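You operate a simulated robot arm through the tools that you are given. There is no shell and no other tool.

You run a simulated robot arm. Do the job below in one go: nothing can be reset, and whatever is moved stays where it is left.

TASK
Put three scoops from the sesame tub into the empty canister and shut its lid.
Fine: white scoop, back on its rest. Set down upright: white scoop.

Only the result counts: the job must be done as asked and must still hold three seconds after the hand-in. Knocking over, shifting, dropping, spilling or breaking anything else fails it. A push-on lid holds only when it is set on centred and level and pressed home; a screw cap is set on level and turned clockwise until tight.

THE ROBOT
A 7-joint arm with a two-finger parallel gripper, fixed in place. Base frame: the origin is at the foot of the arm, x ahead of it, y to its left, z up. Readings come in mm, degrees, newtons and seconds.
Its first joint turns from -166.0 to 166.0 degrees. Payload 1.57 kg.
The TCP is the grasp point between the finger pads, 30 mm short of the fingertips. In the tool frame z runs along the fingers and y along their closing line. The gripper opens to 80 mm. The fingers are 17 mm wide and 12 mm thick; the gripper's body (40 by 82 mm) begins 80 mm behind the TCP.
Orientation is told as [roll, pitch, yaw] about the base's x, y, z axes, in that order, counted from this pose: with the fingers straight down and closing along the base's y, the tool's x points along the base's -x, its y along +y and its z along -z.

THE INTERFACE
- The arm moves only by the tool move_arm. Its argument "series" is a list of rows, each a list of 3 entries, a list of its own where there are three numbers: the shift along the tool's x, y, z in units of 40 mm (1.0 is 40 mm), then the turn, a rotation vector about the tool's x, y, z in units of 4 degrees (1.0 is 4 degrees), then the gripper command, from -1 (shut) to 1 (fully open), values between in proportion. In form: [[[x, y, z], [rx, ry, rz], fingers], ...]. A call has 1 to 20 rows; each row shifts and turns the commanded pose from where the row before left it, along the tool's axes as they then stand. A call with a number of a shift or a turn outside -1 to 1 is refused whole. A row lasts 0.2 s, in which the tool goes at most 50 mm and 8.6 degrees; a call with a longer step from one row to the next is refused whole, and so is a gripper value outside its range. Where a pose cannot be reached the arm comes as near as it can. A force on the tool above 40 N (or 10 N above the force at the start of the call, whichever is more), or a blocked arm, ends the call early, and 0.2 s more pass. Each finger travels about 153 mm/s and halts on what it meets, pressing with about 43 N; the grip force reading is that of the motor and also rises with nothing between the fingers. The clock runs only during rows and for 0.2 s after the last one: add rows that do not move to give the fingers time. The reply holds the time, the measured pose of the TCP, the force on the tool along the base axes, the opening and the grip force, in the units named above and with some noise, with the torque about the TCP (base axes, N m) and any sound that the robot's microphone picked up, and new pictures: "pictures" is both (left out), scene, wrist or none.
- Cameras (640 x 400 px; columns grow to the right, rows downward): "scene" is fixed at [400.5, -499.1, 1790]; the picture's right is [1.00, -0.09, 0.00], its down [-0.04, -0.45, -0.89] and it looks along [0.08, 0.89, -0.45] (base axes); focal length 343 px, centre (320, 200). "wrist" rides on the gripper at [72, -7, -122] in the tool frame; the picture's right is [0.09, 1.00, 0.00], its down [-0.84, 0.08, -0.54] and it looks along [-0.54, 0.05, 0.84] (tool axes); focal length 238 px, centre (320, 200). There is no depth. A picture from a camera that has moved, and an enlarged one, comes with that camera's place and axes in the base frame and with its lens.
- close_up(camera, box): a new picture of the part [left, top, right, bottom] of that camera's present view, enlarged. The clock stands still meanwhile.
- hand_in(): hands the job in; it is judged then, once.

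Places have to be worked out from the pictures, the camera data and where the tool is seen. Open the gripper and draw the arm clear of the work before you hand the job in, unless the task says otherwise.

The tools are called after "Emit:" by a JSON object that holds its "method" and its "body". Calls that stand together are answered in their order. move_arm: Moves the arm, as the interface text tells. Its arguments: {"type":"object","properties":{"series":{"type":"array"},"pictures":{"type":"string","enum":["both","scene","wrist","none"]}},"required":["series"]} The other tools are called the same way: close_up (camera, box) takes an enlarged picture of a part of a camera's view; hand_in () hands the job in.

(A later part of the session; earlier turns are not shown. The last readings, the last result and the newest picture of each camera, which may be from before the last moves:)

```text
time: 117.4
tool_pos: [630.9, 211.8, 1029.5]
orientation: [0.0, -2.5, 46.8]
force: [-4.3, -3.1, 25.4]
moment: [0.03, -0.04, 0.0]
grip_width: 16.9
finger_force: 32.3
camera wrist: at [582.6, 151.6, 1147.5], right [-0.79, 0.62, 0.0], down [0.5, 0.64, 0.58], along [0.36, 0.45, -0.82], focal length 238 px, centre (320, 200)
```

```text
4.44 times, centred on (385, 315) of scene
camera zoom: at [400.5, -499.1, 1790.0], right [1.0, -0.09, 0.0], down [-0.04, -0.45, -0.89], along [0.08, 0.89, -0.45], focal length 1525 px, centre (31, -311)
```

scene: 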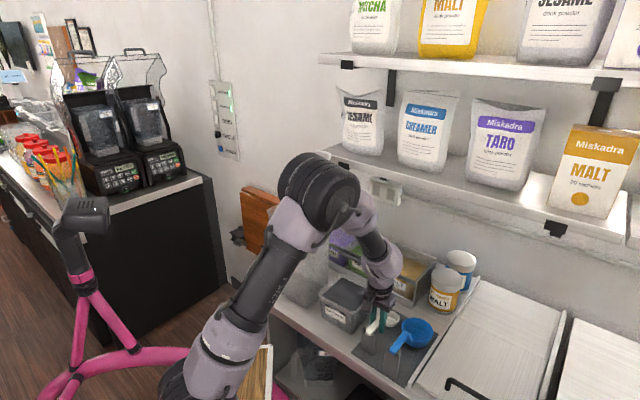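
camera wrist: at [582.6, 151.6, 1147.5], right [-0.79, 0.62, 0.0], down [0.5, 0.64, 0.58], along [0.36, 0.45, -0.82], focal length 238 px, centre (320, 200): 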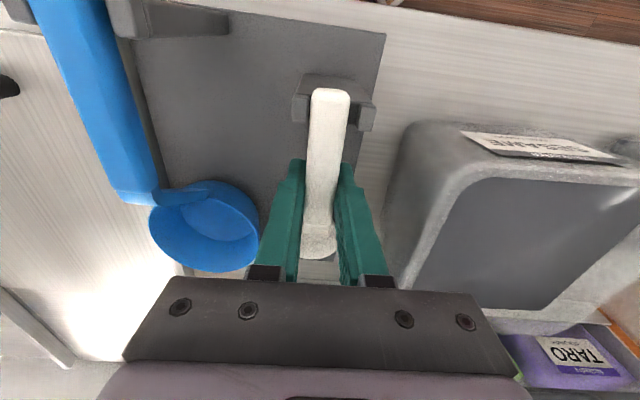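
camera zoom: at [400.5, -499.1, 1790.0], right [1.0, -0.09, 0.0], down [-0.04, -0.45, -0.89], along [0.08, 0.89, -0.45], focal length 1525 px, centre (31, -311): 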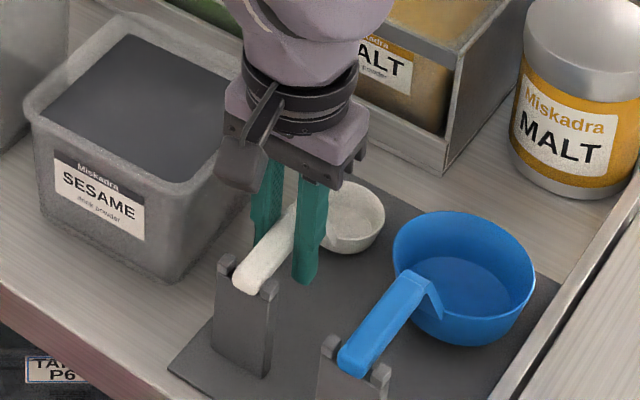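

Now 25 N with no moment: the scoop is supported on both the rest and the mat, i.e. seated. I relieve 2 mm of pressing, then open the gripper partway.

Emit:
{"method": "move_arm", "body": {"series": [[[0, 0, -0.05], [0, 0, 0], -1], [[0, 0, 0], [0, 0, 0], -1], [[0, 0, 0], [0, 0, 0], -0.4], [[0, 0, 0], [0, 0, 0], -0.2], [[0, 0, 0], [0, 0, 0], 0.1], [[0, 0, 0], [0, 0, 0], 0.1]], "pictures": "both"}}

Emit:
{"method": "close_up", "body": {"camera": "scene", "box": [340, 270, 430, 360]}}

Emit:
{"method": "close_up", "body": {"camera": "wrist", "box": [250, 50, 400, 280]}}

```text
time: 118.8
tool_pos: [630.7, 212.5, 1027.7]
orientation: [0.0, -2.3, 46.8]
force: [0.3, -0.6, 0.9]
moment: [0.01, -0.01, -0.02]
grip_width: 44.0
finger_force: 0.0
camera wrist: at [582.8, 152.1, 1148.5], right [-0.79, 0.62, 0.0], down [0.5, 0.65, 0.58], along [0.36, 0.45, -0.82], focal length 238 px, centre (320, 200)
```

scene: 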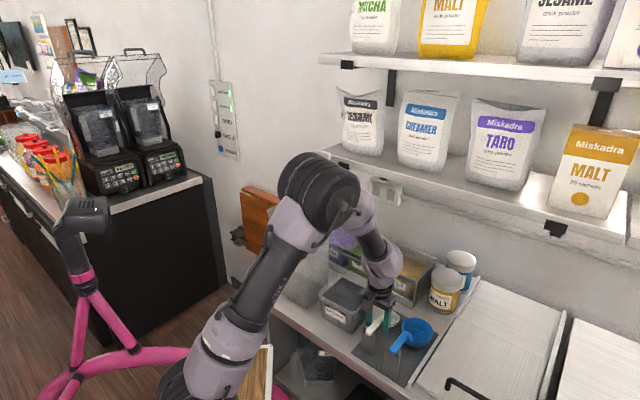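
wrist: 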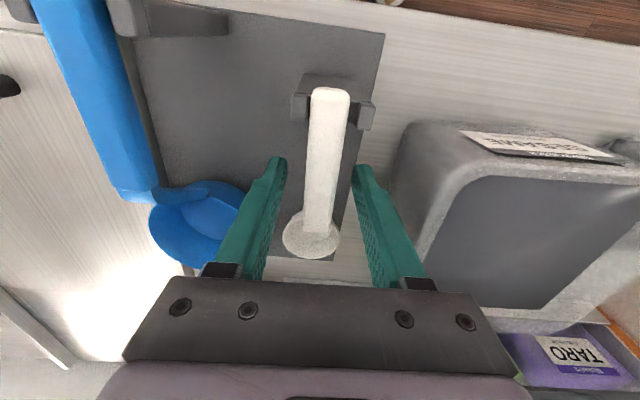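

```text
4.44 times, centred on (385, 315) of scene
camera zoom: at [400.5, -499.1, 1790.0], right [1.0, -0.09, 0.0], down [-0.04, -0.45, -0.89], along [0.08, 0.89, -0.45], focal length 1525 px, centre (31, -311)
```

zoom: 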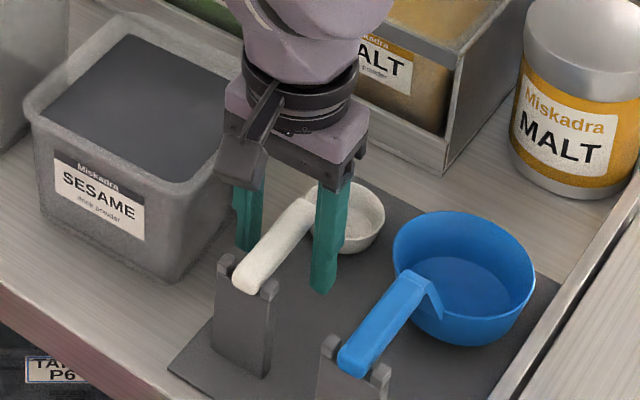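

```text
1.74 times, centred on (325, 165) of wrist
camera zoom: at [582.8, 152.1, 1148.5], right [-0.79, 0.62, 0.0], down [0.5, 0.65, 0.58], along [0.36, 0.45, -0.82], focal length 414 px, centre (311, 261)
```

zoom: 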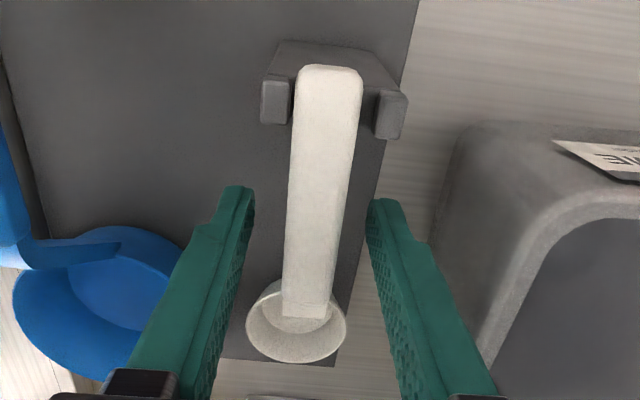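

The scoop sits on its rest between the ears, upright. I withdraw straight up and restore the tool to vertical.

Emit:
{"method": "move_arm", "body": {"series": [[[0, 0, -0.3], [0, 0, 0], 0.1], [[0, 0, -0.6], [0, 0, 0], 0.1], [[0, 0, -1], [0, 0, 0], 0.1], [[0, 0, -1], [0, 0.6, 0], 0.1], [[0, 0, -1], [0, 0, 0], 0.1], [[0, 0, -1], [0, 0, 0], 0.1], [[0, 0, 0], [0, 0, 0], 0.1]], "pictures": "both"}}

Emit:
{"method": "close_up", "body": {"camera": "scene", "box": [340, 270, 430, 360]}}

Emit:
{"method": "close_up", "body": {"camera": "wrist", "box": [250, 20, 400, 220]}}

```text
time: 120.4
tool_pos: [628.5, 210.6, 1229.0]
orientation: [0.0, 0.1, 46.7]
force: [0.1, 1.2, 0.2]
moment: [0.0, 0.0, -0.01]
grip_width: 44.0
finger_force: 0.0
camera wrist: at [584.6, 153.4, 1349.9], right [-0.79, 0.61, 0.0], down [0.52, 0.66, 0.54], along [0.33, 0.43, -0.84], focal length 238 px, centre (320, 200)
```

scene: 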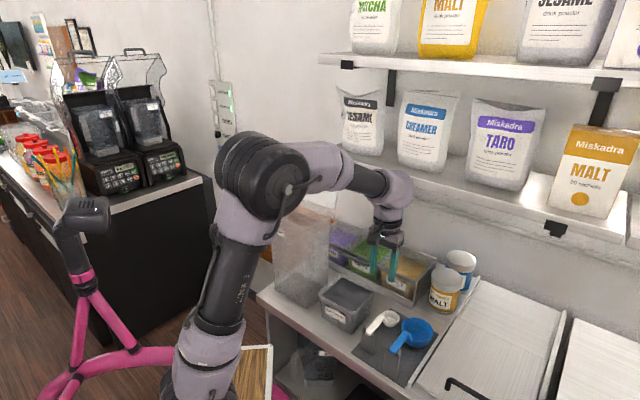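
wrist: 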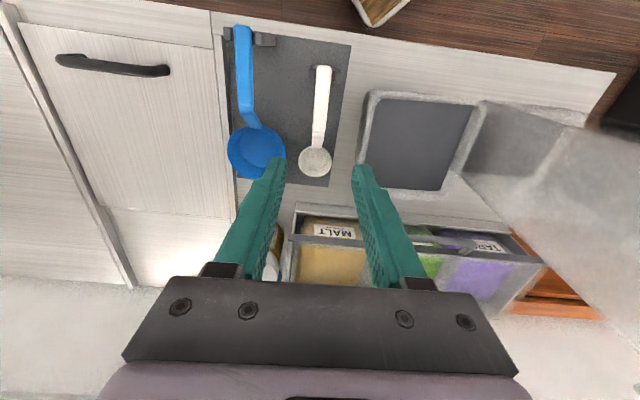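

```text
4.44 times, centred on (385, 315) of scene
camera zoom: at [400.5, -499.1, 1790.0], right [1.0, -0.09, 0.0], down [-0.04, -0.45, -0.89], along [0.08, 0.89, -0.45], focal length 1525 px, centre (31, -311)
```

zoom: 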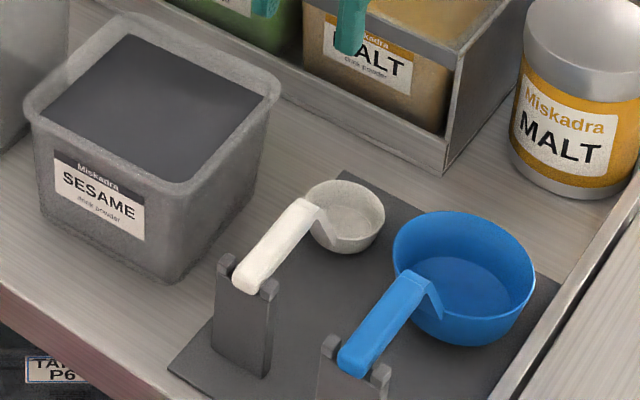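

```text
2.00 times, centred on (325, 120) of wrist
camera zoom: at [584.6, 153.4, 1349.9], right [-0.79, 0.61, 0.0], down [0.52, 0.66, 0.54], along [0.33, 0.43, -0.84], focal length 477 px, centre (310, 360)
```

zoom: 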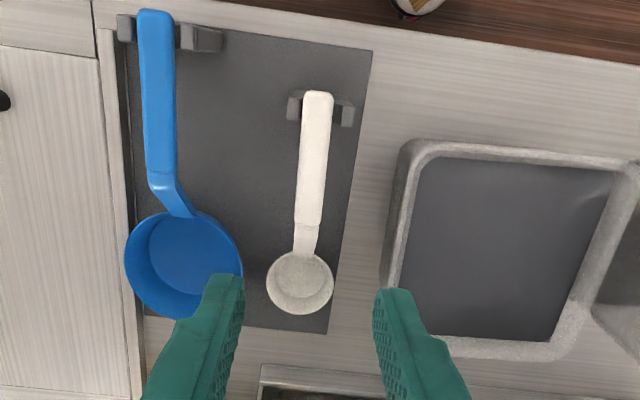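

The scoop is back on its rest and upright. Next is the lid: I rise, open the gripper fully, and move in front of the canister at z≈1540 to view the lid and its loop.

Emit:
{"method": "move_arm", "body": {"series": [[[0, 0, -0.5], [0, 0, 0], 0.1], [[0.1, 0.2, -1], [0, 0, 0], 0.1], [[0.15, 0.4, -1], [0, 0, 0], 0.1], [[0.15, 0.5, -1], [0, 0, 0], 0.3], [[0.15, 0.5, -1], [0, 0, 0], 0.5], [[0.15, 0.6, -1], [0, 0, 0], 1], [[0.15, 0.6, -1], [0, 0, 0], 1], [[0.15, 0.8, -0.8], [0, 0, 0], 1], [[0.15, 0.9, -0.5], [0, 0, 0], 1], [[0.15, 0.9, 0], [0, 0, 0], 1], [[0.15, 0.9, 0], [0, 0, 0], 1], [[0.1, 0.9, 0], [0, 0, 0], 1], [[0, 0.6, 0], [0, 0, 0], 1], [[0, 0.3, 0], [0, 0, 0], 1], [[0, 0, 0], [0, 0, 0], 1]], "pictures": "both"}}

Emit:
{"method": "close_up", "body": {"camera": "wrist", "box": [220, 80, 440, 300]}}

Emit:
{"method": "close_up", "body": {"camera": "scene", "box": [255, 140, 375, 310]}}

```text
time: 123.6
tool_pos: [349.4, 387.3, 1538.4]
orientation: [0.0, 0.0, 46.8]
force: [-0.3, 0.8, 0.2]
moment: [0.0, 0.01, 0.03]
grip_width: 80.0
finger_force: 0.0
camera wrist: at [305.2, 329.5, 1660.1], right [-0.79, 0.62, 0.0], down [0.52, 0.66, 0.54], along [0.33, 0.43, -0.84], focal length 238 px, centre (320, 200)
```

scene: 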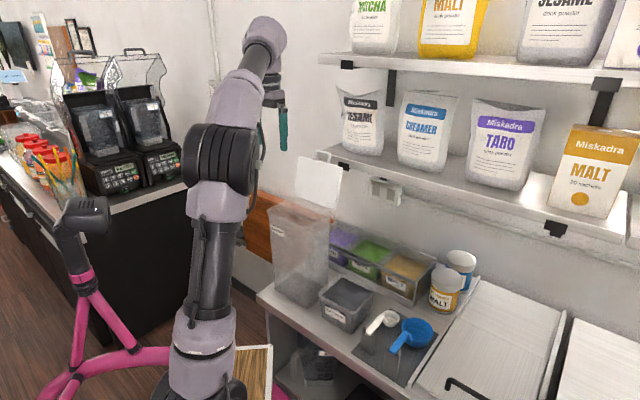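
wrist: 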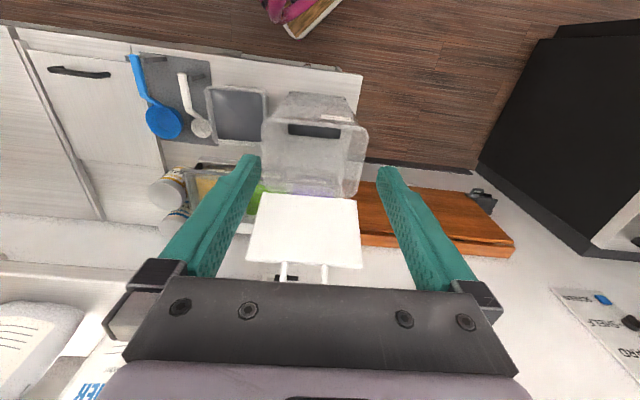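

```text
1.82 times, centred on (330, 190) of wrist
camera zoom: at [305.2, 329.5, 1660.1], right [-0.79, 0.62, 0.0], down [0.52, 0.66, 0.54], along [0.33, 0.43, -0.84], focal length 433 px, centre (302, 218)
```

zoom: 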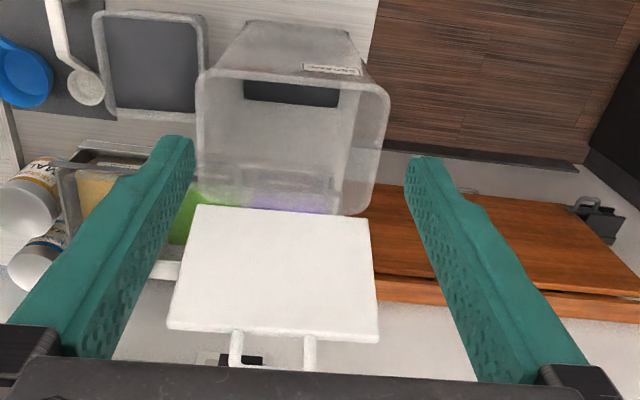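

```text
2.35 times, centred on (315, 225) of scene
camera zoom: at [400.5, -499.1, 1790.0], right [1.0, -0.09, 0.0], down [-0.04, -0.45, -0.89], along [0.08, 0.89, -0.45], focal length 808 px, centre (332, 141)
```

zoom: 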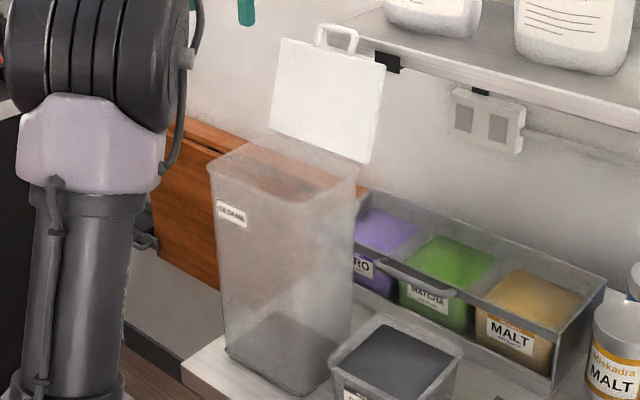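

The lid's free edge is at ≈733 mm (z≈1402), its loop tops out at z≈1434, p≈740, lateral −8…65. I advance over the lid at fingertip height ≈1500 in two stages, watching the shelves.

Emit:
{"method": "move_arm", "body": {"series": [[[-0.5, -0.02, 0], [0, 0, 0], 1], [[-0.8, -0.02, 0], [0, 0, 0], 1], [[-0.8, -0.02, 0], [0, 0, 0], 1], [[-0.8, -0.02, 0], [0, 0, 0], 1], [[-0.6, -0.02, 0], [0, 0, 0], 1], [[0, 0, 0], [0, 0, 0], 1]], "pictures": "both"}}

Emit:
{"method": "close_up", "body": {"camera": "scene", "box": [255, 60, 415, 220]}}

```text
time: 125.0
tool_pos: [437.9, 461.7, 1519.8]
orientation: [0.0, 0.0, 46.9]
force: [-0.1, -1.2, -0.5]
moment: [-0.01, -0.02, 0.02]
grip_width: 80.2
finger_force: 0.1
out of reach, approached as far as the arm can: row 4, 5
camera wrist: at [393.5, 404.3, 1642.8], right [-0.79, 0.61, 0.0], down [0.52, 0.66, 0.54], along [0.33, 0.43, -0.84], focal length 238 px, centre (320, 200)
```

scene: 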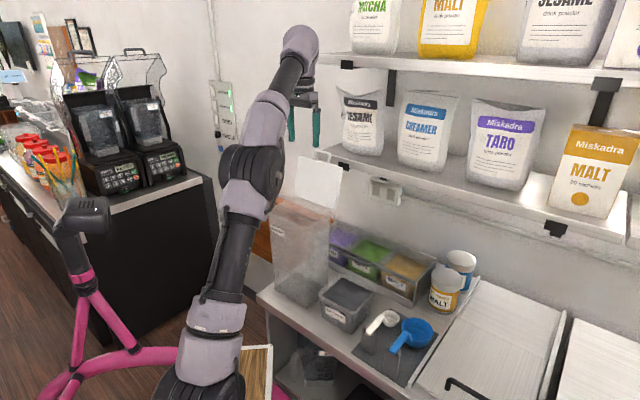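
wrist: 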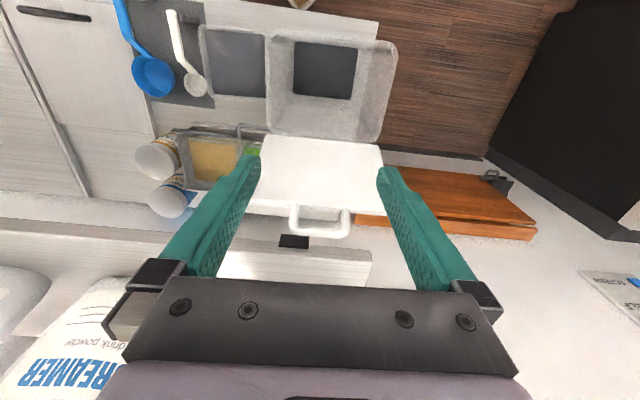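

```text
2.50 times, centred on (335, 140) of scene
camera zoom: at [400.5, -499.1, 1790.0], right [1.0, -0.09, 0.0], down [-0.04, -0.45, -0.89], along [0.08, 0.89, -0.45], focal length 858 px, centre (282, 350)
```

zoom: 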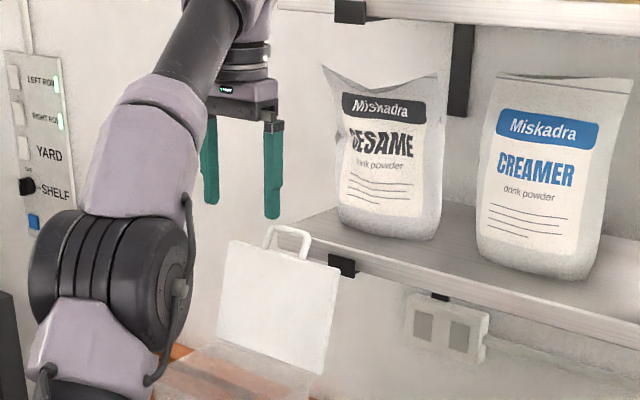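

The arm ran out of reach at p≈636 with the tool vertical at this height, so I can't go straight down behind the lid. I back off and lower a bit, then tilt the tool 30° forward (fingers pointing forward-down), which brings the wrist closer and gives reach; fingers closed.

Emit:
{"method": "move_arm", "body": {"series": [[[0.8, 0, 0.2], [0, 0, 0], 1], [[0.8, 0, 0.2], [0, 0, 0], 0.5], [[0.6, 0, 0.2], [0, 0, 0], 0], [[0, 0, 0], [0, 0, 0], -0.5], [[0, 0, 0], [0, 0, 0], -1], [[0, 0, 0], [0, 0, 0], -1]], "pictures": "scene"}}

```text
time: 126.4
tool_pos: [378.1, 396.3, 1496.9]
orientation: [0.0, 0.0, 46.8]
force: [-0.2, -0.2, -0.2]
moment: [0.01, -0.01, -0.02]
grip_width: 0.0
finger_force: 21.6
```

scene: 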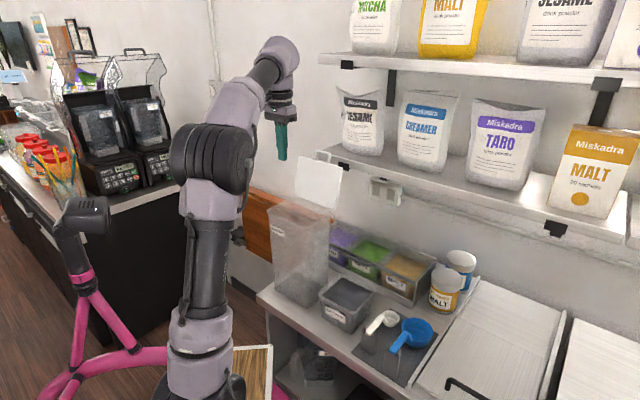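

Back at p≈548, z≈1497, gripper closed. I shift right to lateral ≈−35 (beside the loop), lower to z≈1451, and tilt the fingers 30° forward.

Emit:
{"method": "move_arm", "body": {"series": [[[0, -0.6, 0.5], [0, 0, 0], -1], [[0, -0.6, 0.65], [0, 0, 0], -1], [[0, 0, 0], [0, -0.9375, 0], -1], [[0, 0, 0], [0, -0.9375, 0], -1], [[0, 0, 0], [0, -0.9375, 0], -1], [[0, 0, 0], [0, -0.9375, 0], -1], [[0, 0, 0], [0, -0.9375, 0], -1], [[0, 0, 0], [0, -0.9375, 0], -1], [[0, 0, 0], [0, -0.9375, 0], -1], [[0, 0, 0], [0, -0.9375, 0], -1], [[-0.687, -0.025, 0.397], [0, 0, 0], -1], [[-0.687, -0.025, 0.397], [0, 0, 0], -1], [[-0.687, -0.025, 0.397], [0, 0, 0], -1], [[0, 0, 0], [0, 0, 0], -1]], "pictures": "both"}}

Emit:
{"method": "close_up", "body": {"camera": "scene", "box": [255, 60, 415, 220]}}

Emit:
{"method": "close_up", "body": {"camera": "wrist", "box": [220, 80, 460, 300]}}

```text
time: 129.4
tool_pos: [480.6, 431.0, 1450.3]
orientation: [0.1, -30.0, 46.8]
force: [-0.1, 0.3, -0.1]
moment: [0.0, -0.02, -0.02]
grip_width: 0.1
finger_force: 21.1
camera wrist: at [401.1, 337.1, 1520.3], right [-0.78, 0.62, -0.05], down [0.25, 0.38, 0.89], along [0.57, 0.68, -0.46], focal length 238 px, centre (320, 200)
```

scene: 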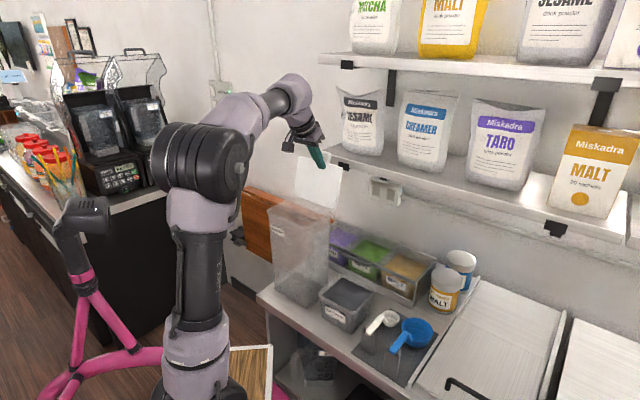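
wrist: 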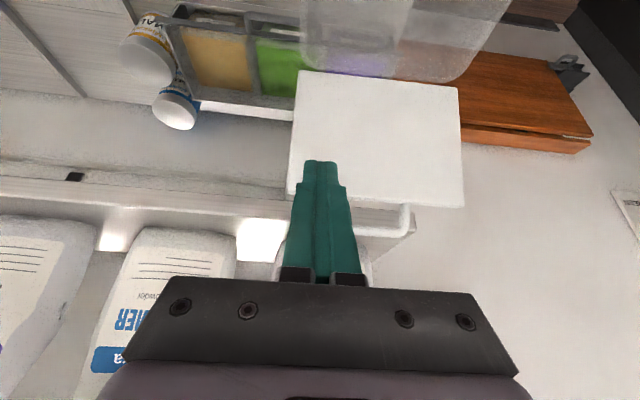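

```text
2.50 times, centred on (335, 140) of scene
camera zoom: at [400.5, -499.1, 1790.0], right [1.0, -0.09, 0.0], down [-0.04, -0.45, -0.89], along [0.08, 0.89, -0.45], focal length 858 px, centre (282, 350)
```

zoom: 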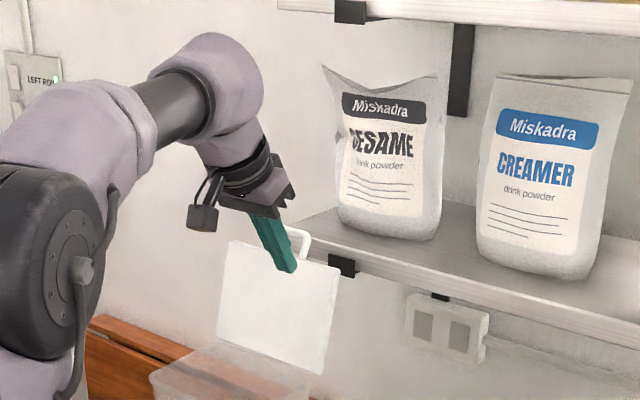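

```text
1.82 times, centred on (340, 190) of wrist
camera zoom: at [401.1, 337.1, 1520.3], right [-0.78, 0.62, -0.05], down [0.25, 0.38, 0.89], along [0.57, 0.68, -0.46], focal length 433 px, centre (284, 218)
```

zoom: 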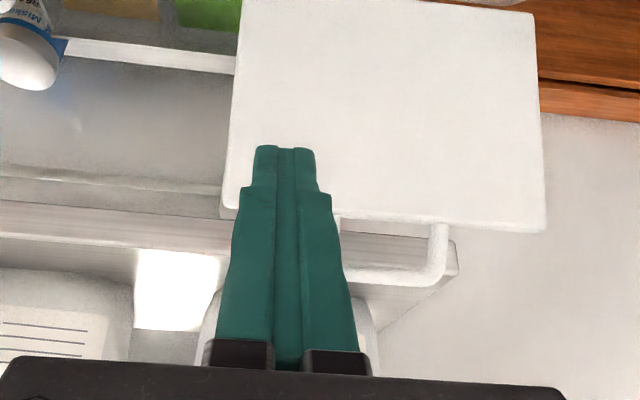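

Fingertips are at ≈(660, 1424), clearing the lid's free edge (≈z 1410). I raise 12 mm and move forward over the lid edge beside the loop.

Emit:
{"method": "move_arm", "body": {"series": [[[-0.15, 0, -0.26], [0, 0, 0], -1], [[-0.677, -0.025, 0.39], [0, 0, 0], -1], [[-0.677, -0.025, 0.39], [0, 0, 0], -1], [[-0.677, -0.025, 0.39], [0, 0, 0], -1], [[-0.677, -0.025, 0.39], [0, 0, 0], -1], [[0, 0, 0], [0, 0, 0], -1]], "pictures": "both"}}

Emit:
{"method": "close_up", "body": {"camera": "scene", "box": [255, 60, 415, 220]}}

Emit:
{"method": "close_up", "body": {"camera": "wrist", "box": [220, 50, 460, 290]}}

```text
time: 130.8
tool_pos: [567.7, 520.6, 1463.0]
orientation: [0.0, -30.1, 46.8]
force: [0.3, -0.7, 0.4]
moment: [0.04, 0.01, 0.0]
grip_width: 0.0
finger_force: 21.3
camera wrist: at [488.6, 427.5, 1532.2], right [-0.78, 0.62, -0.05], down [0.25, 0.38, 0.89], along [0.57, 0.68, -0.46], focal length 238 px, centre (320, 200)
```

scene: 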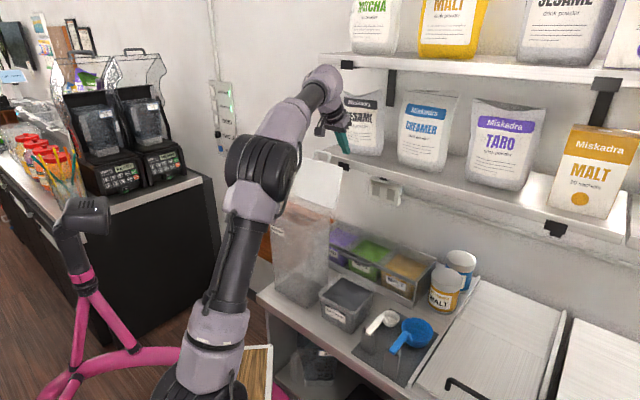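
wrist: 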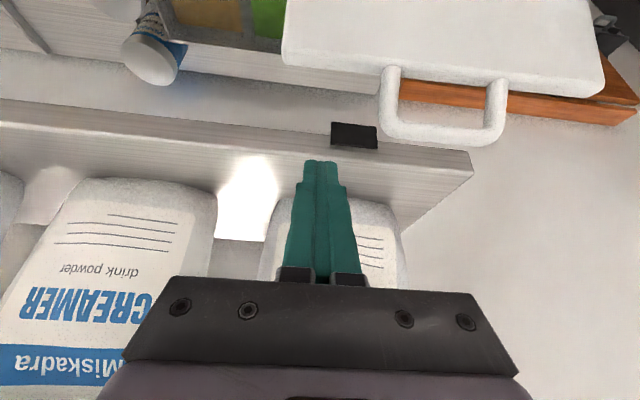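

```text
2.50 times, centred on (335, 140) of scene
camera zoom: at [400.5, -499.1, 1790.0], right [1.0, -0.09, 0.0], down [-0.04, -0.45, -0.89], along [0.08, 0.89, -0.45], focal length 858 px, centre (282, 350)
```

zoom: 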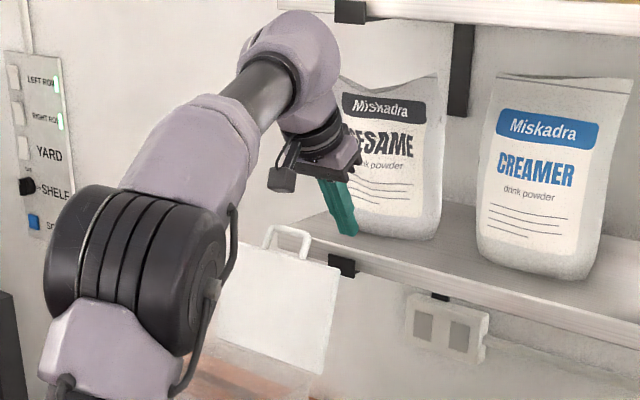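

```text
1.67 times, centred on (340, 170) of wrist
camera zoom: at [488.6, 427.5, 1532.2], right [-0.78, 0.62, -0.05], down [0.25, 0.38, 0.89], along [0.57, 0.68, -0.46], focal length 397 px, centre (287, 250)
```

zoom: 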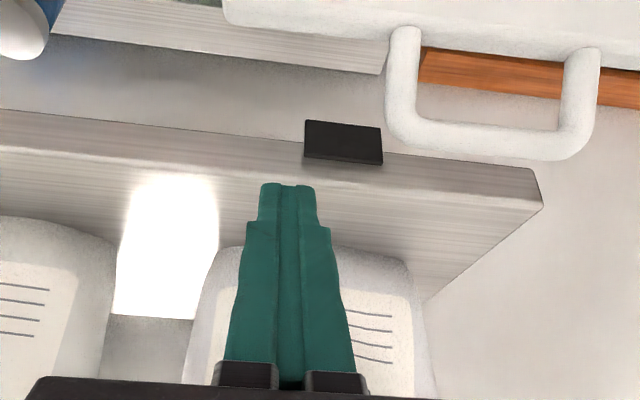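

Fingertips are at ≈(785, 1437), past the lid edge (≈730, 1408); re-triangulating, the shelf front is closer than thought (≈818, top z≈1396). I back off 13 mm and descend partway into the gap between lid and shelf, then check.

Emit:
{"method": "move_arm", "body": {"series": [[[0.2815, 0, -0.1625], [0, 0, 0], -1], [[0.2, 0, 0.346], [0, 0, 0], -1], [[0.2, 0, 0.346], [0, 0, 0], -1], [[0, 0, 0], [0, 0, 0], -1]], "pictures": "both"}}

Emit:
{"method": "close_up", "body": {"camera": "scene", "box": [285, 110, 385, 220]}}

Emit:
{"method": "close_up", "body": {"camera": "wrist", "box": [220, 50, 460, 290]}}

```text
time: 131.8
tool_pos: [559.8, 511.0, 1430.5]
orientation: [0.0, -30.0, 46.8]
force: [0.3, -0.2, 0.7]
moment: [0.0, 0.0, 0.04]
grip_width: 0.2
finger_force: 21.3
camera wrist: at [480.4, 417.0, 1500.7], right [-0.78, 0.62, -0.05], down [0.25, 0.38, 0.89], along [0.57, 0.68, -0.46], focal length 238 px, centre (320, 200)
```

scene: 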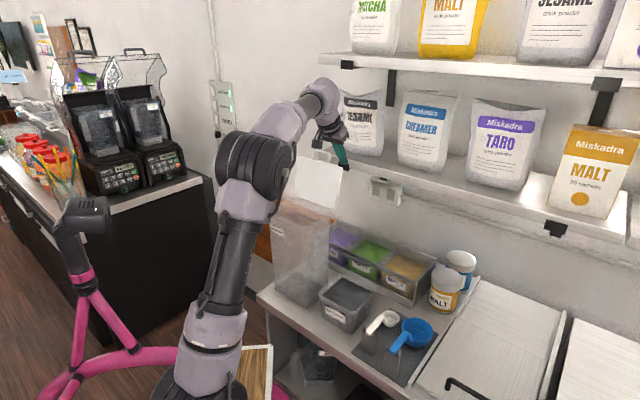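
wrist: 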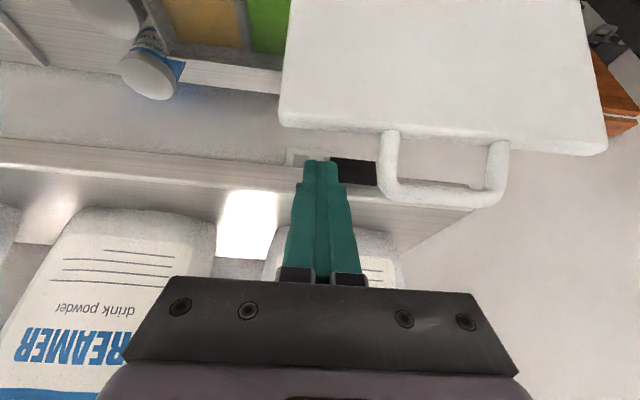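

```text
3.64 times, centred on (335, 165) of scene
camera zoom: at [400.5, -499.1, 1790.0], right [1.0, -0.09, 0.0], down [-0.04, -0.45, -0.89], along [0.08, 0.89, -0.45], focal length 1248 px, centre (266, 327)
```

zoom: 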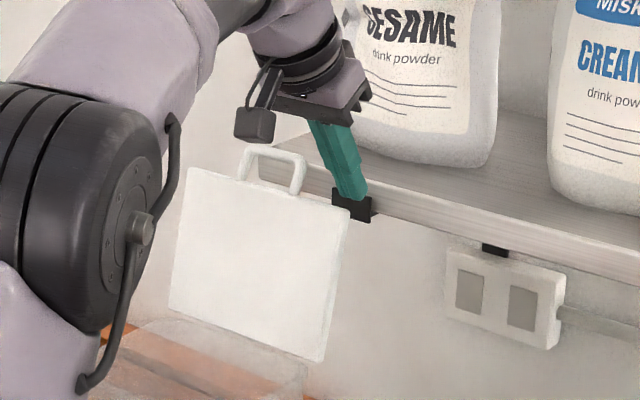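

```text
1.67 times, centred on (340, 170) of wrist
camera zoom: at [480.4, 417.0, 1500.7], right [-0.78, 0.62, -0.05], down [0.25, 0.38, 0.89], along [0.57, 0.68, -0.46], focal length 397 px, centre (287, 250)
```

zoom: 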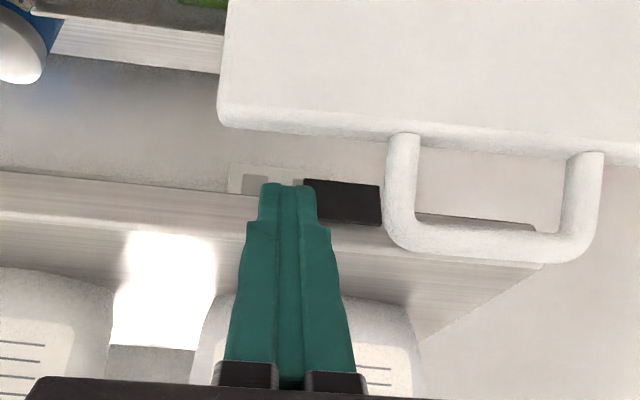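

Fingertips now hang at ≈(772, 1404) just behind the lid edge (back ≈733) with ~50 mm to the shelf. I descend 25 mm more and then start pulling back gently.

Emit:
{"method": "move_arm", "body": {"series": [[[0.156, 0, 0.27], [0, 0, 0], -1], [[0.156, 0, 0.27], [0, 0, 0], -1], [[0.13, 0, -0.075], [0, 0, 0], -1], [[0.13, 0, -0.075], [0, 0, 0], -1], [[0.13, 0, -0.075], [0, 0, 0], -1], [[0.13, 0, -0.075], [0, 0, 0], -1], [[0, 0, 0], [0, 0, 0], -1]], "pictures": "both"}}

Emit:
{"method": "close_up", "body": {"camera": "scene", "box": [265, 110, 385, 320]}}

Emit:
{"method": "close_up", "body": {"camera": "wrist", "box": [220, 50, 460, 290]}}

```text
time: 133.4
tool_pos: [544.2, 492.7, 1405.3]
orientation: [0.0, -30.0, 46.7]
force: [0.3, 0.8, -0.3]
moment: [0.03, 0.02, -0.05]
grip_width: 0.0
finger_force: 21.1
camera wrist: at [463.7, 399.2, 1475.6], right [-0.78, 0.62, -0.05], down [0.25, 0.38, 0.89], along [0.57, 0.68, -0.46], focal length 238 px, centre (320, 200)
```

scene: 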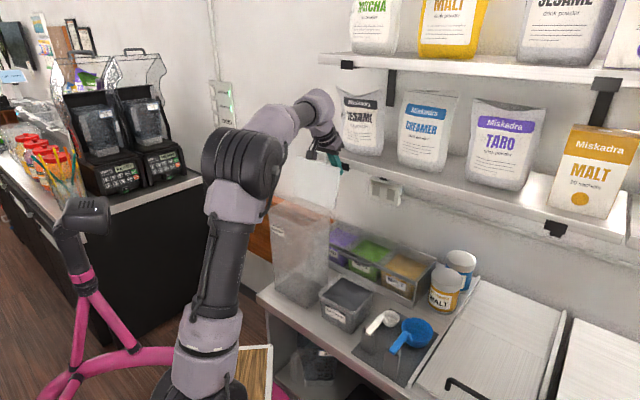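
wrist: 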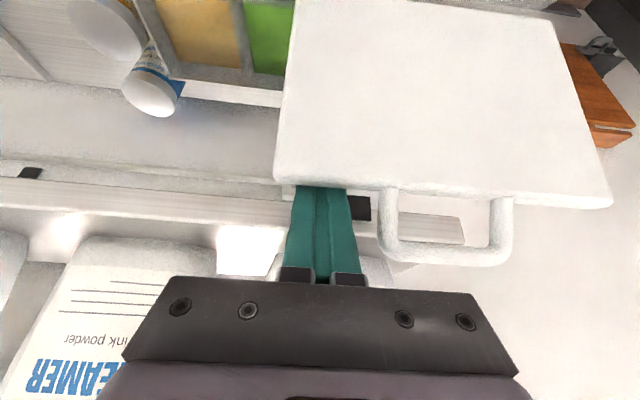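

```text
1.90 times, centred on (325, 215) of scene
camera zoom: at [400.5, -499.1, 1790.0], right [1.0, -0.09, 0.0], down [-0.04, -0.45, -0.89], along [0.08, 0.89, -0.45], focal length 654 px, centre (310, 171)
```

zoom: 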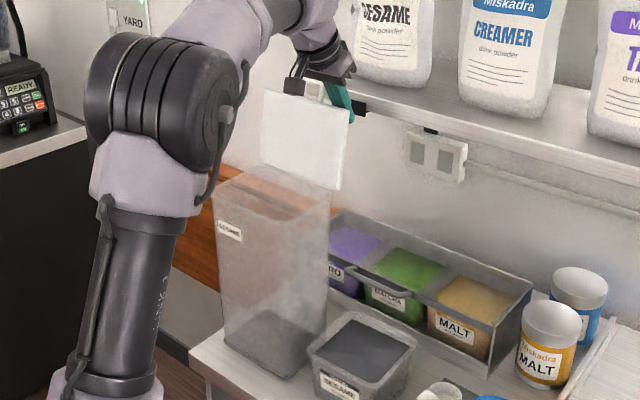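

```text
1.67 times, centred on (340, 170) of wrist
camera zoom: at [463.7, 399.2, 1475.6], right [-0.78, 0.62, -0.05], down [0.25, 0.38, 0.89], along [0.57, 0.68, -0.46], focal length 397 px, centre (287, 250)
```

zoom: 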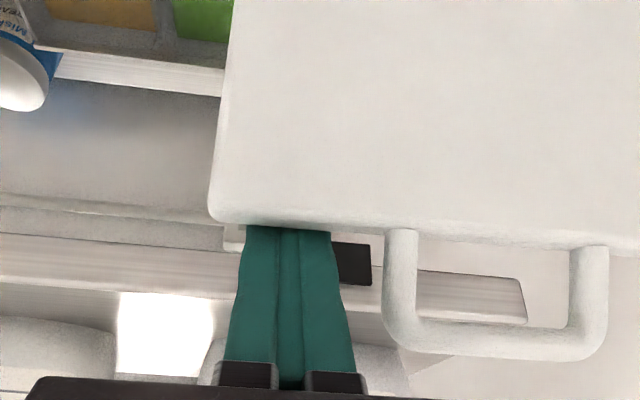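

The fingers are now behind the lid, about at contact. I keep pulling back slowly 36 mm and check the lid and the canister.

Emit:
{"method": "move_arm", "body": {"series": [[[0.13, 0, -0.075], [0, 0, 0], -1], [[0.13, 0, -0.075], [0, 0, 0], -1], [[0.13, 0, -0.075], [0, 0, 0], -1], [[0.13, 0, -0.075], [0, 0, 0], -1], [[0.13, 0, -0.075], [0, 0, 0], -1], [[0.13, 0, -0.075], [0, 0, 0], -1], [[0, 0, 0], [0, 0, 0], -1]], "pictures": "both"}}

Emit:
{"method": "close_up", "body": {"camera": "scene", "box": [265, 110, 385, 320]}}

Emit:
{"method": "close_up", "body": {"camera": "wrist", "box": [220, 50, 460, 290]}}

```text
time: 135.0
tool_pos: [518.6, 466.0, 1406.3]
orientation: [-0.1, -30.0, 46.7]
force: [-0.1, 0.7, 0.0]
moment: [-0.02, 0.03, -0.01]
grip_width: 0.0
finger_force: 21.2
camera wrist: at [438.4, 372.2, 1476.4], right [-0.78, 0.62, -0.05], down [0.25, 0.38, 0.89], along [0.57, 0.68, -0.46], focal length 238 px, centre (320, 200)
```

scene: 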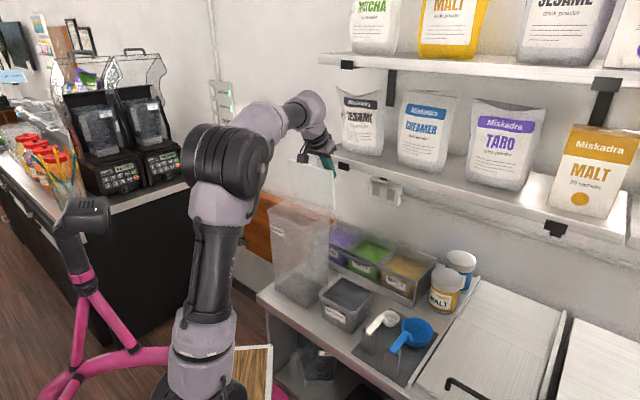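
wrist: 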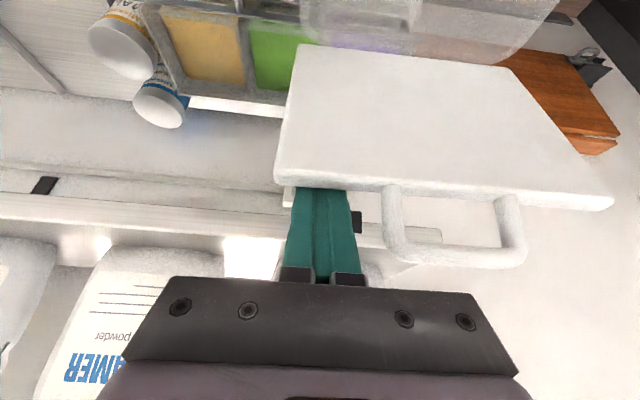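

```text
1.90 times, centred on (325, 215) of scene
camera zoom: at [400.5, -499.1, 1790.0], right [1.0, -0.09, 0.0], down [-0.04, -0.45, -0.89], along [0.08, 0.89, -0.45], focal length 654 px, centre (310, 171)
```

zoom: 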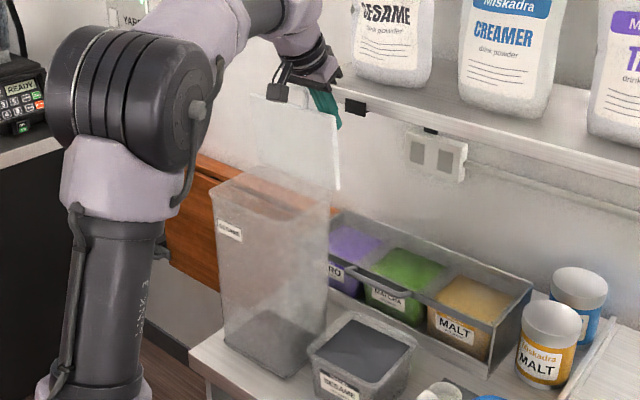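

```text
1.67 times, centred on (340, 170) of wrist
camera zoom: at [438.4, 372.2, 1476.4], right [-0.78, 0.62, -0.05], down [0.25, 0.38, 0.89], along [0.57, 0.68, -0.46], focal length 397 px, centre (287, 250)
```

zoom: 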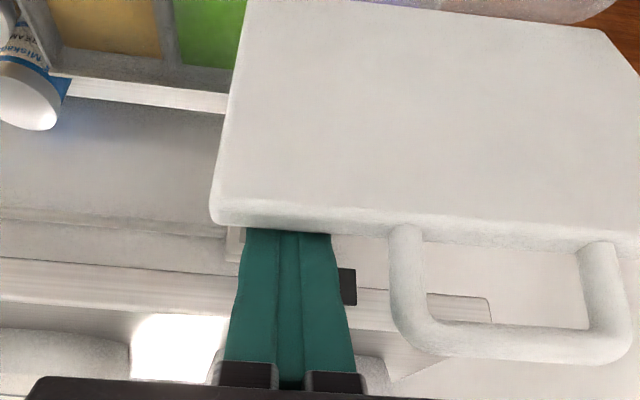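

The lid follows the fingers (now nearly vertical) and the canister hasn't shifted. I continue pulling past vertical.

Emit:
{"method": "move_arm", "body": {"series": [[[0.13, 0, -0.075], [0, 0, 0], -1], [[0.13, 0, -0.075], [0, 0, 0], -1], [[0.13, 0, -0.075], [0, 0, 0], -1], [[0.13, 0, -0.075], [0, 0, 0], -1], [[0.13, 0, -0.075], [0, 0, 0], -1], [[0.13, 0, -0.075], [0, 0, 0], -1], [[0, 0, 0], [0, 0, 0], -1]], "pictures": "both"}}

Emit:
{"method": "close_up", "body": {"camera": "scene", "box": [265, 110, 385, 320]}}

Emit:
{"method": "close_up", "body": {"camera": "wrist", "box": [220, 50, 460, 290]}}

```text
time: 136.6
tool_pos: [493.1, 440.1, 1404.7]
orientation: [0.0, -29.9, 46.8]
force: [0.6, 0.5, -0.4]
moment: [0.01, -0.03, -0.02]
grip_width: 0.0
finger_force: 21.7
camera wrist: at [414.0, 346.0, 1475.5], right [-0.78, 0.62, -0.05], down [0.25, 0.38, 0.89], along [0.57, 0.68, -0.46], focal length 238 px, centre (320, 200)
```

scene: 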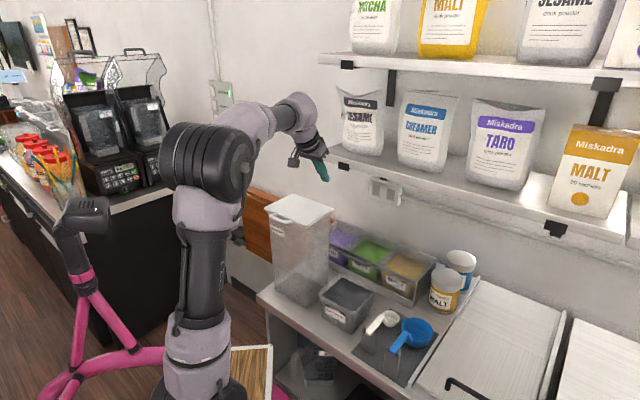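
wrist: 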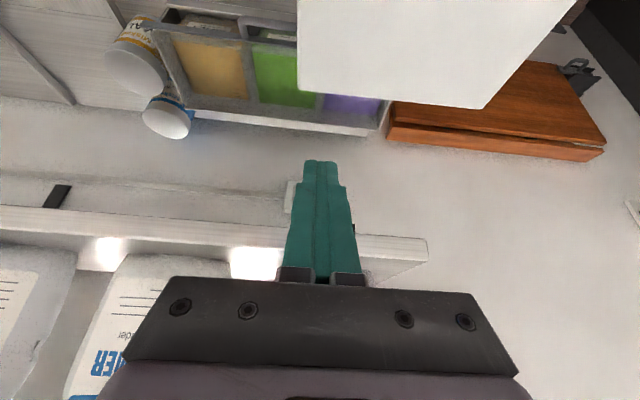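

```text
1.90 times, centred on (325, 215) of scene
camera zoom: at [400.5, -499.1, 1790.0], right [1.0, -0.09, 0.0], down [-0.04, -0.45, -0.89], along [0.08, 0.89, -0.45], focal length 654 px, centre (310, 171)
```

zoom: 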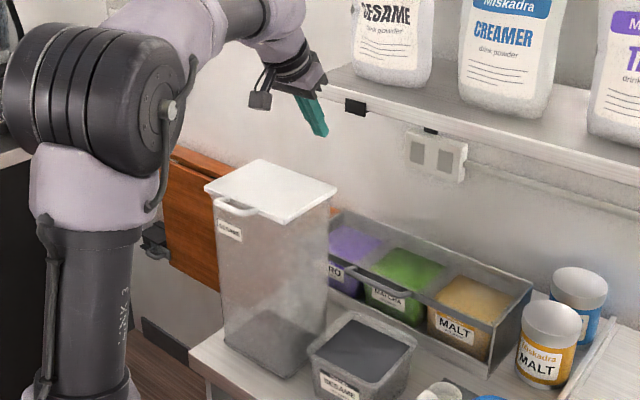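

```text
1.67 times, centred on (340, 170) of wrist
camera zoom: at [414.0, 346.0, 1475.5], right [-0.78, 0.62, -0.05], down [0.25, 0.38, 0.89], along [0.57, 0.68, -0.46], focal length 397 px, centre (287, 250)
```

zoom: 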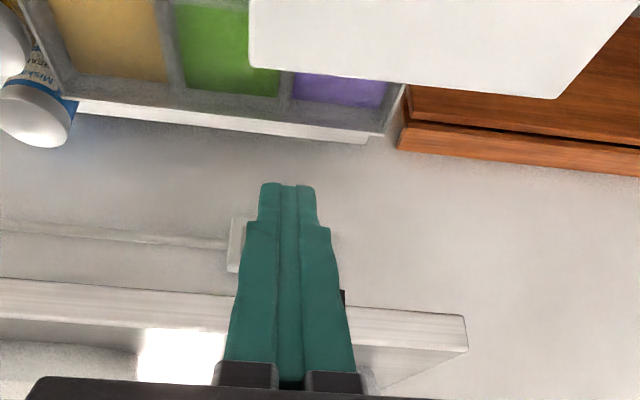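

The lid has swung shut by itself. I raise the tool and return it to vertical, then inspect the lid's seating.

Emit:
{"method": "move_arm", "body": {"series": [[[-0.4, 0, -0.693], [0, 0, 0], -1], [[0.3, 0.4, -0.7], [0, 0.9375, 0], -1], [[0.3, 0.4, 0], [0, 0.9375, 0], -1], [[0.3, 0.4, 0], [0, 0.9375, 0], -1], [[0.3, 0.4, 0], [0, 0.9375, 0], -1], [[0.3, 0, 0], [0, 0.9375, 0], -1], [[0.3, 0, 0], [0, 0.9375, 0], -1], [[0, 0, 0], [0, 0.9375, 0], -1], [[0, 0, 0], [0, 0.9375, 0], -1], [[0, 0, 0], [0, 0, 0], -1]], "pictures": "both"}}

Emit:
{"method": "close_up", "body": {"camera": "scene", "box": [260, 170, 350, 260]}}

Emit:
{"method": "close_up", "body": {"camera": "wrist", "box": [220, 50, 460, 290]}}

```text
time: 138.8
tool_pos: [391.6, 425.5, 1437.2]
orientation: [0.0, 0.0, 46.8]
force: [0.4, 0.9, 0.5]
moment: [-0.02, 0.01, -0.02]
grip_width: 0.0
finger_force: 21.6
camera wrist: at [347.4, 369.1, 1559.0], right [-0.79, 0.61, 0.0], down [0.52, 0.66, 0.54], along [0.33, 0.43, -0.84], focal length 238 px, centre (320, 200)
```

scene: 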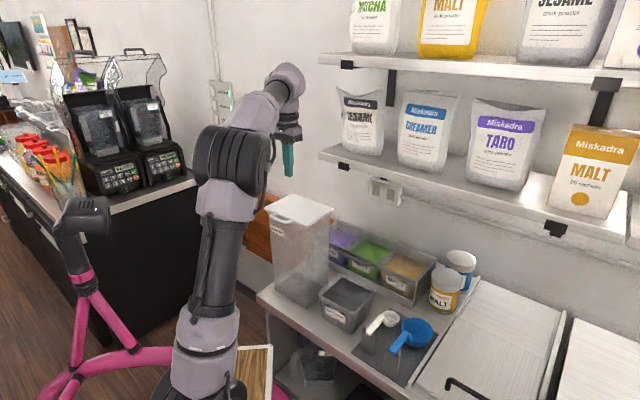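
wrist: 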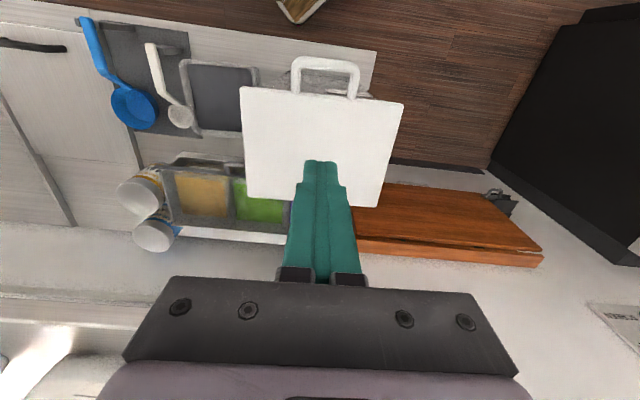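

```text
4.44 times, centred on (305, 215) of scene
camera zoom: at [400.5, -499.1, 1790.0], right [1.0, -0.09, 0.0], down [-0.04, -0.45, -0.89], along [0.08, 0.89, -0.45], focal length 1525 px, centre (387, 133)
```

zoom: 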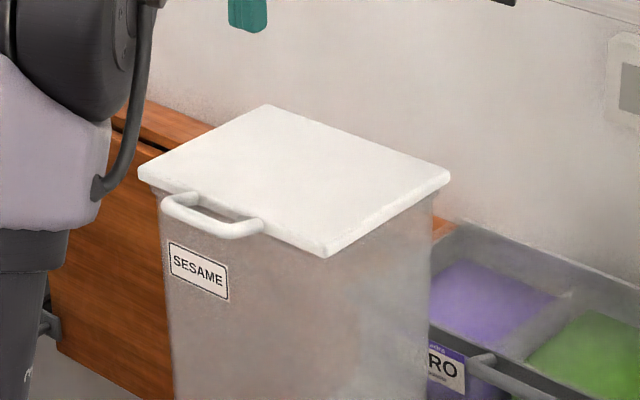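

```text
1.67 times, centred on (340, 170) of wrist
camera zoom: at [347.4, 369.1, 1559.0], right [-0.79, 0.61, 0.0], down [0.52, 0.66, 0.54], along [0.33, 0.43, -0.84], focal length 397 px, centre (287, 250)
```

zoom: 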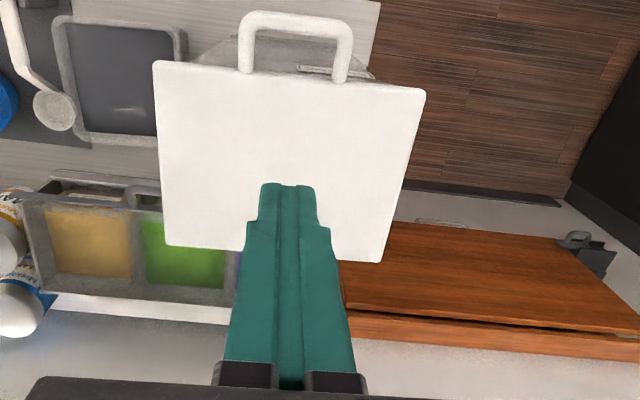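

The lid lies flat on the rim. To be sure it's home, I move over its middle and press down gently in small steps.

Emit:
{"method": "move_arm", "body": {"series": [[[-0.65, 0.02, 0], [0, 0, 0], -1], [[0, 0, 0.8], [0, 0, 0], -1], [[0, 0, 0.9], [0, 0, 0], -1], [[0, 0, 0.6], [0, 0, 0], -1], [[0, 0, 0.3], [0, 0, 0], -1], [[0, 0, 0], [0, 0, 0], -1]], "pictures": "both"}}

Emit:
{"method": "close_up", "body": {"camera": "scene", "box": [260, 150, 350, 260]}}

```text
time: 140.2
tool_pos: [408.0, 445.0, 1334.2]
orientation: [0.0, 0.0, 46.7]
force: [0.7, 0.2, -0.1]
moment: [0.01, 0.02, -0.01]
grip_width: 0.0
finger_force: 20.9
camera wrist: at [363.8, 388.7, 1456.4], right [-0.79, 0.62, 0.0], down [0.52, 0.66, 0.54], along [0.33, 0.43, -0.84], focal length 238 px, centre (320, 200)
```

scene: 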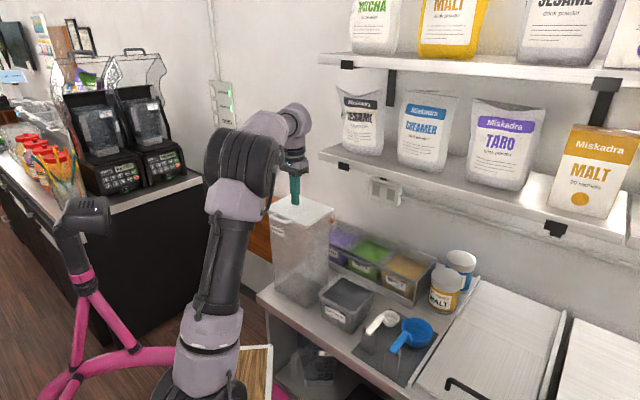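
wrist: 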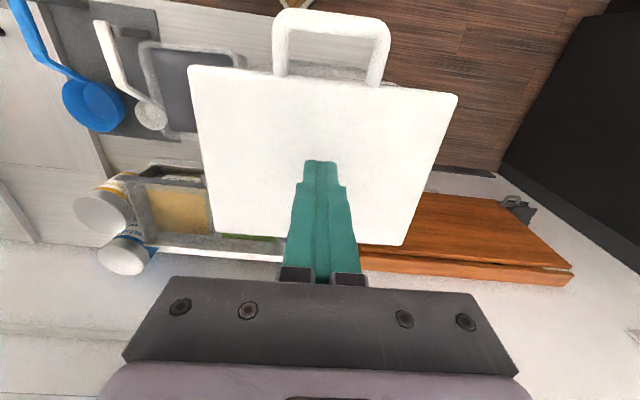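

```text
3.64 times, centred on (305, 205) of scene
camera zoom: at [400.5, -499.1, 1790.0], right [1.0, -0.09, 0.0], down [-0.04, -0.45, -0.89], along [0.08, 0.89, -0.45], focal length 1248 px, centre (374, 182)
```

zoom: 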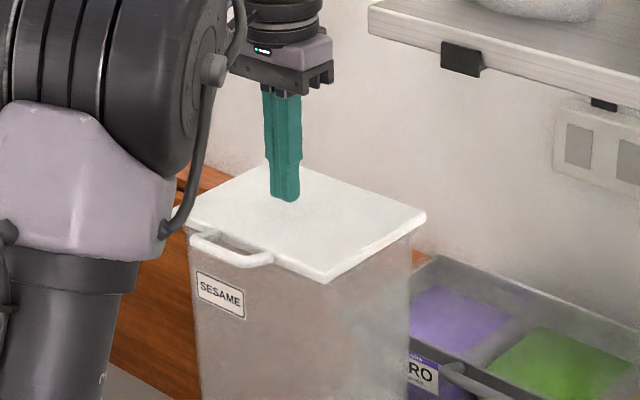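

Fingertips hover over the lid's middle. I press down in 3 mm steps.

Emit:
{"method": "move_arm", "body": {"series": [[[0, 0, 0.1], [0, 0, 0], -1], [[0, 0, 0.1], [0, 0, 0], -1], [[0, 0, 0.1], [0, 0, 0], -1], [[0, 0, 0], [0, 0, 0], -1]], "pictures": "none"}}

Emit:
{"method": "move_arm", "body": {"series": [[[0, 0, 0.05], [0, 0, 0], -1], [[0, 0, 0.05], [0, 0, 0], -1], [[0, 0, 0], [0, 0, 0], -1]], "pictures": "none"}}

```text
time: 141.2
tool_pos: [408.8, 444.8, 1321.9]
orientation: [0.0, -0.1, 46.7]
force: [-0.4, -0.4, -0.1]
moment: [0.0, 0.0, 0.0]
grip_width: 0.0
finger_force: 20.9
```

```text
time: 142.0
tool_pos: [408.7, 444.1, 1317.5]
orientation: [0.0, -0.1, 46.9]
force: [-0.6, 0.9, 6.7]
moment: [0.04, 0.01, 0.04]
grip_width: 0.2
finger_force: 21.1
```

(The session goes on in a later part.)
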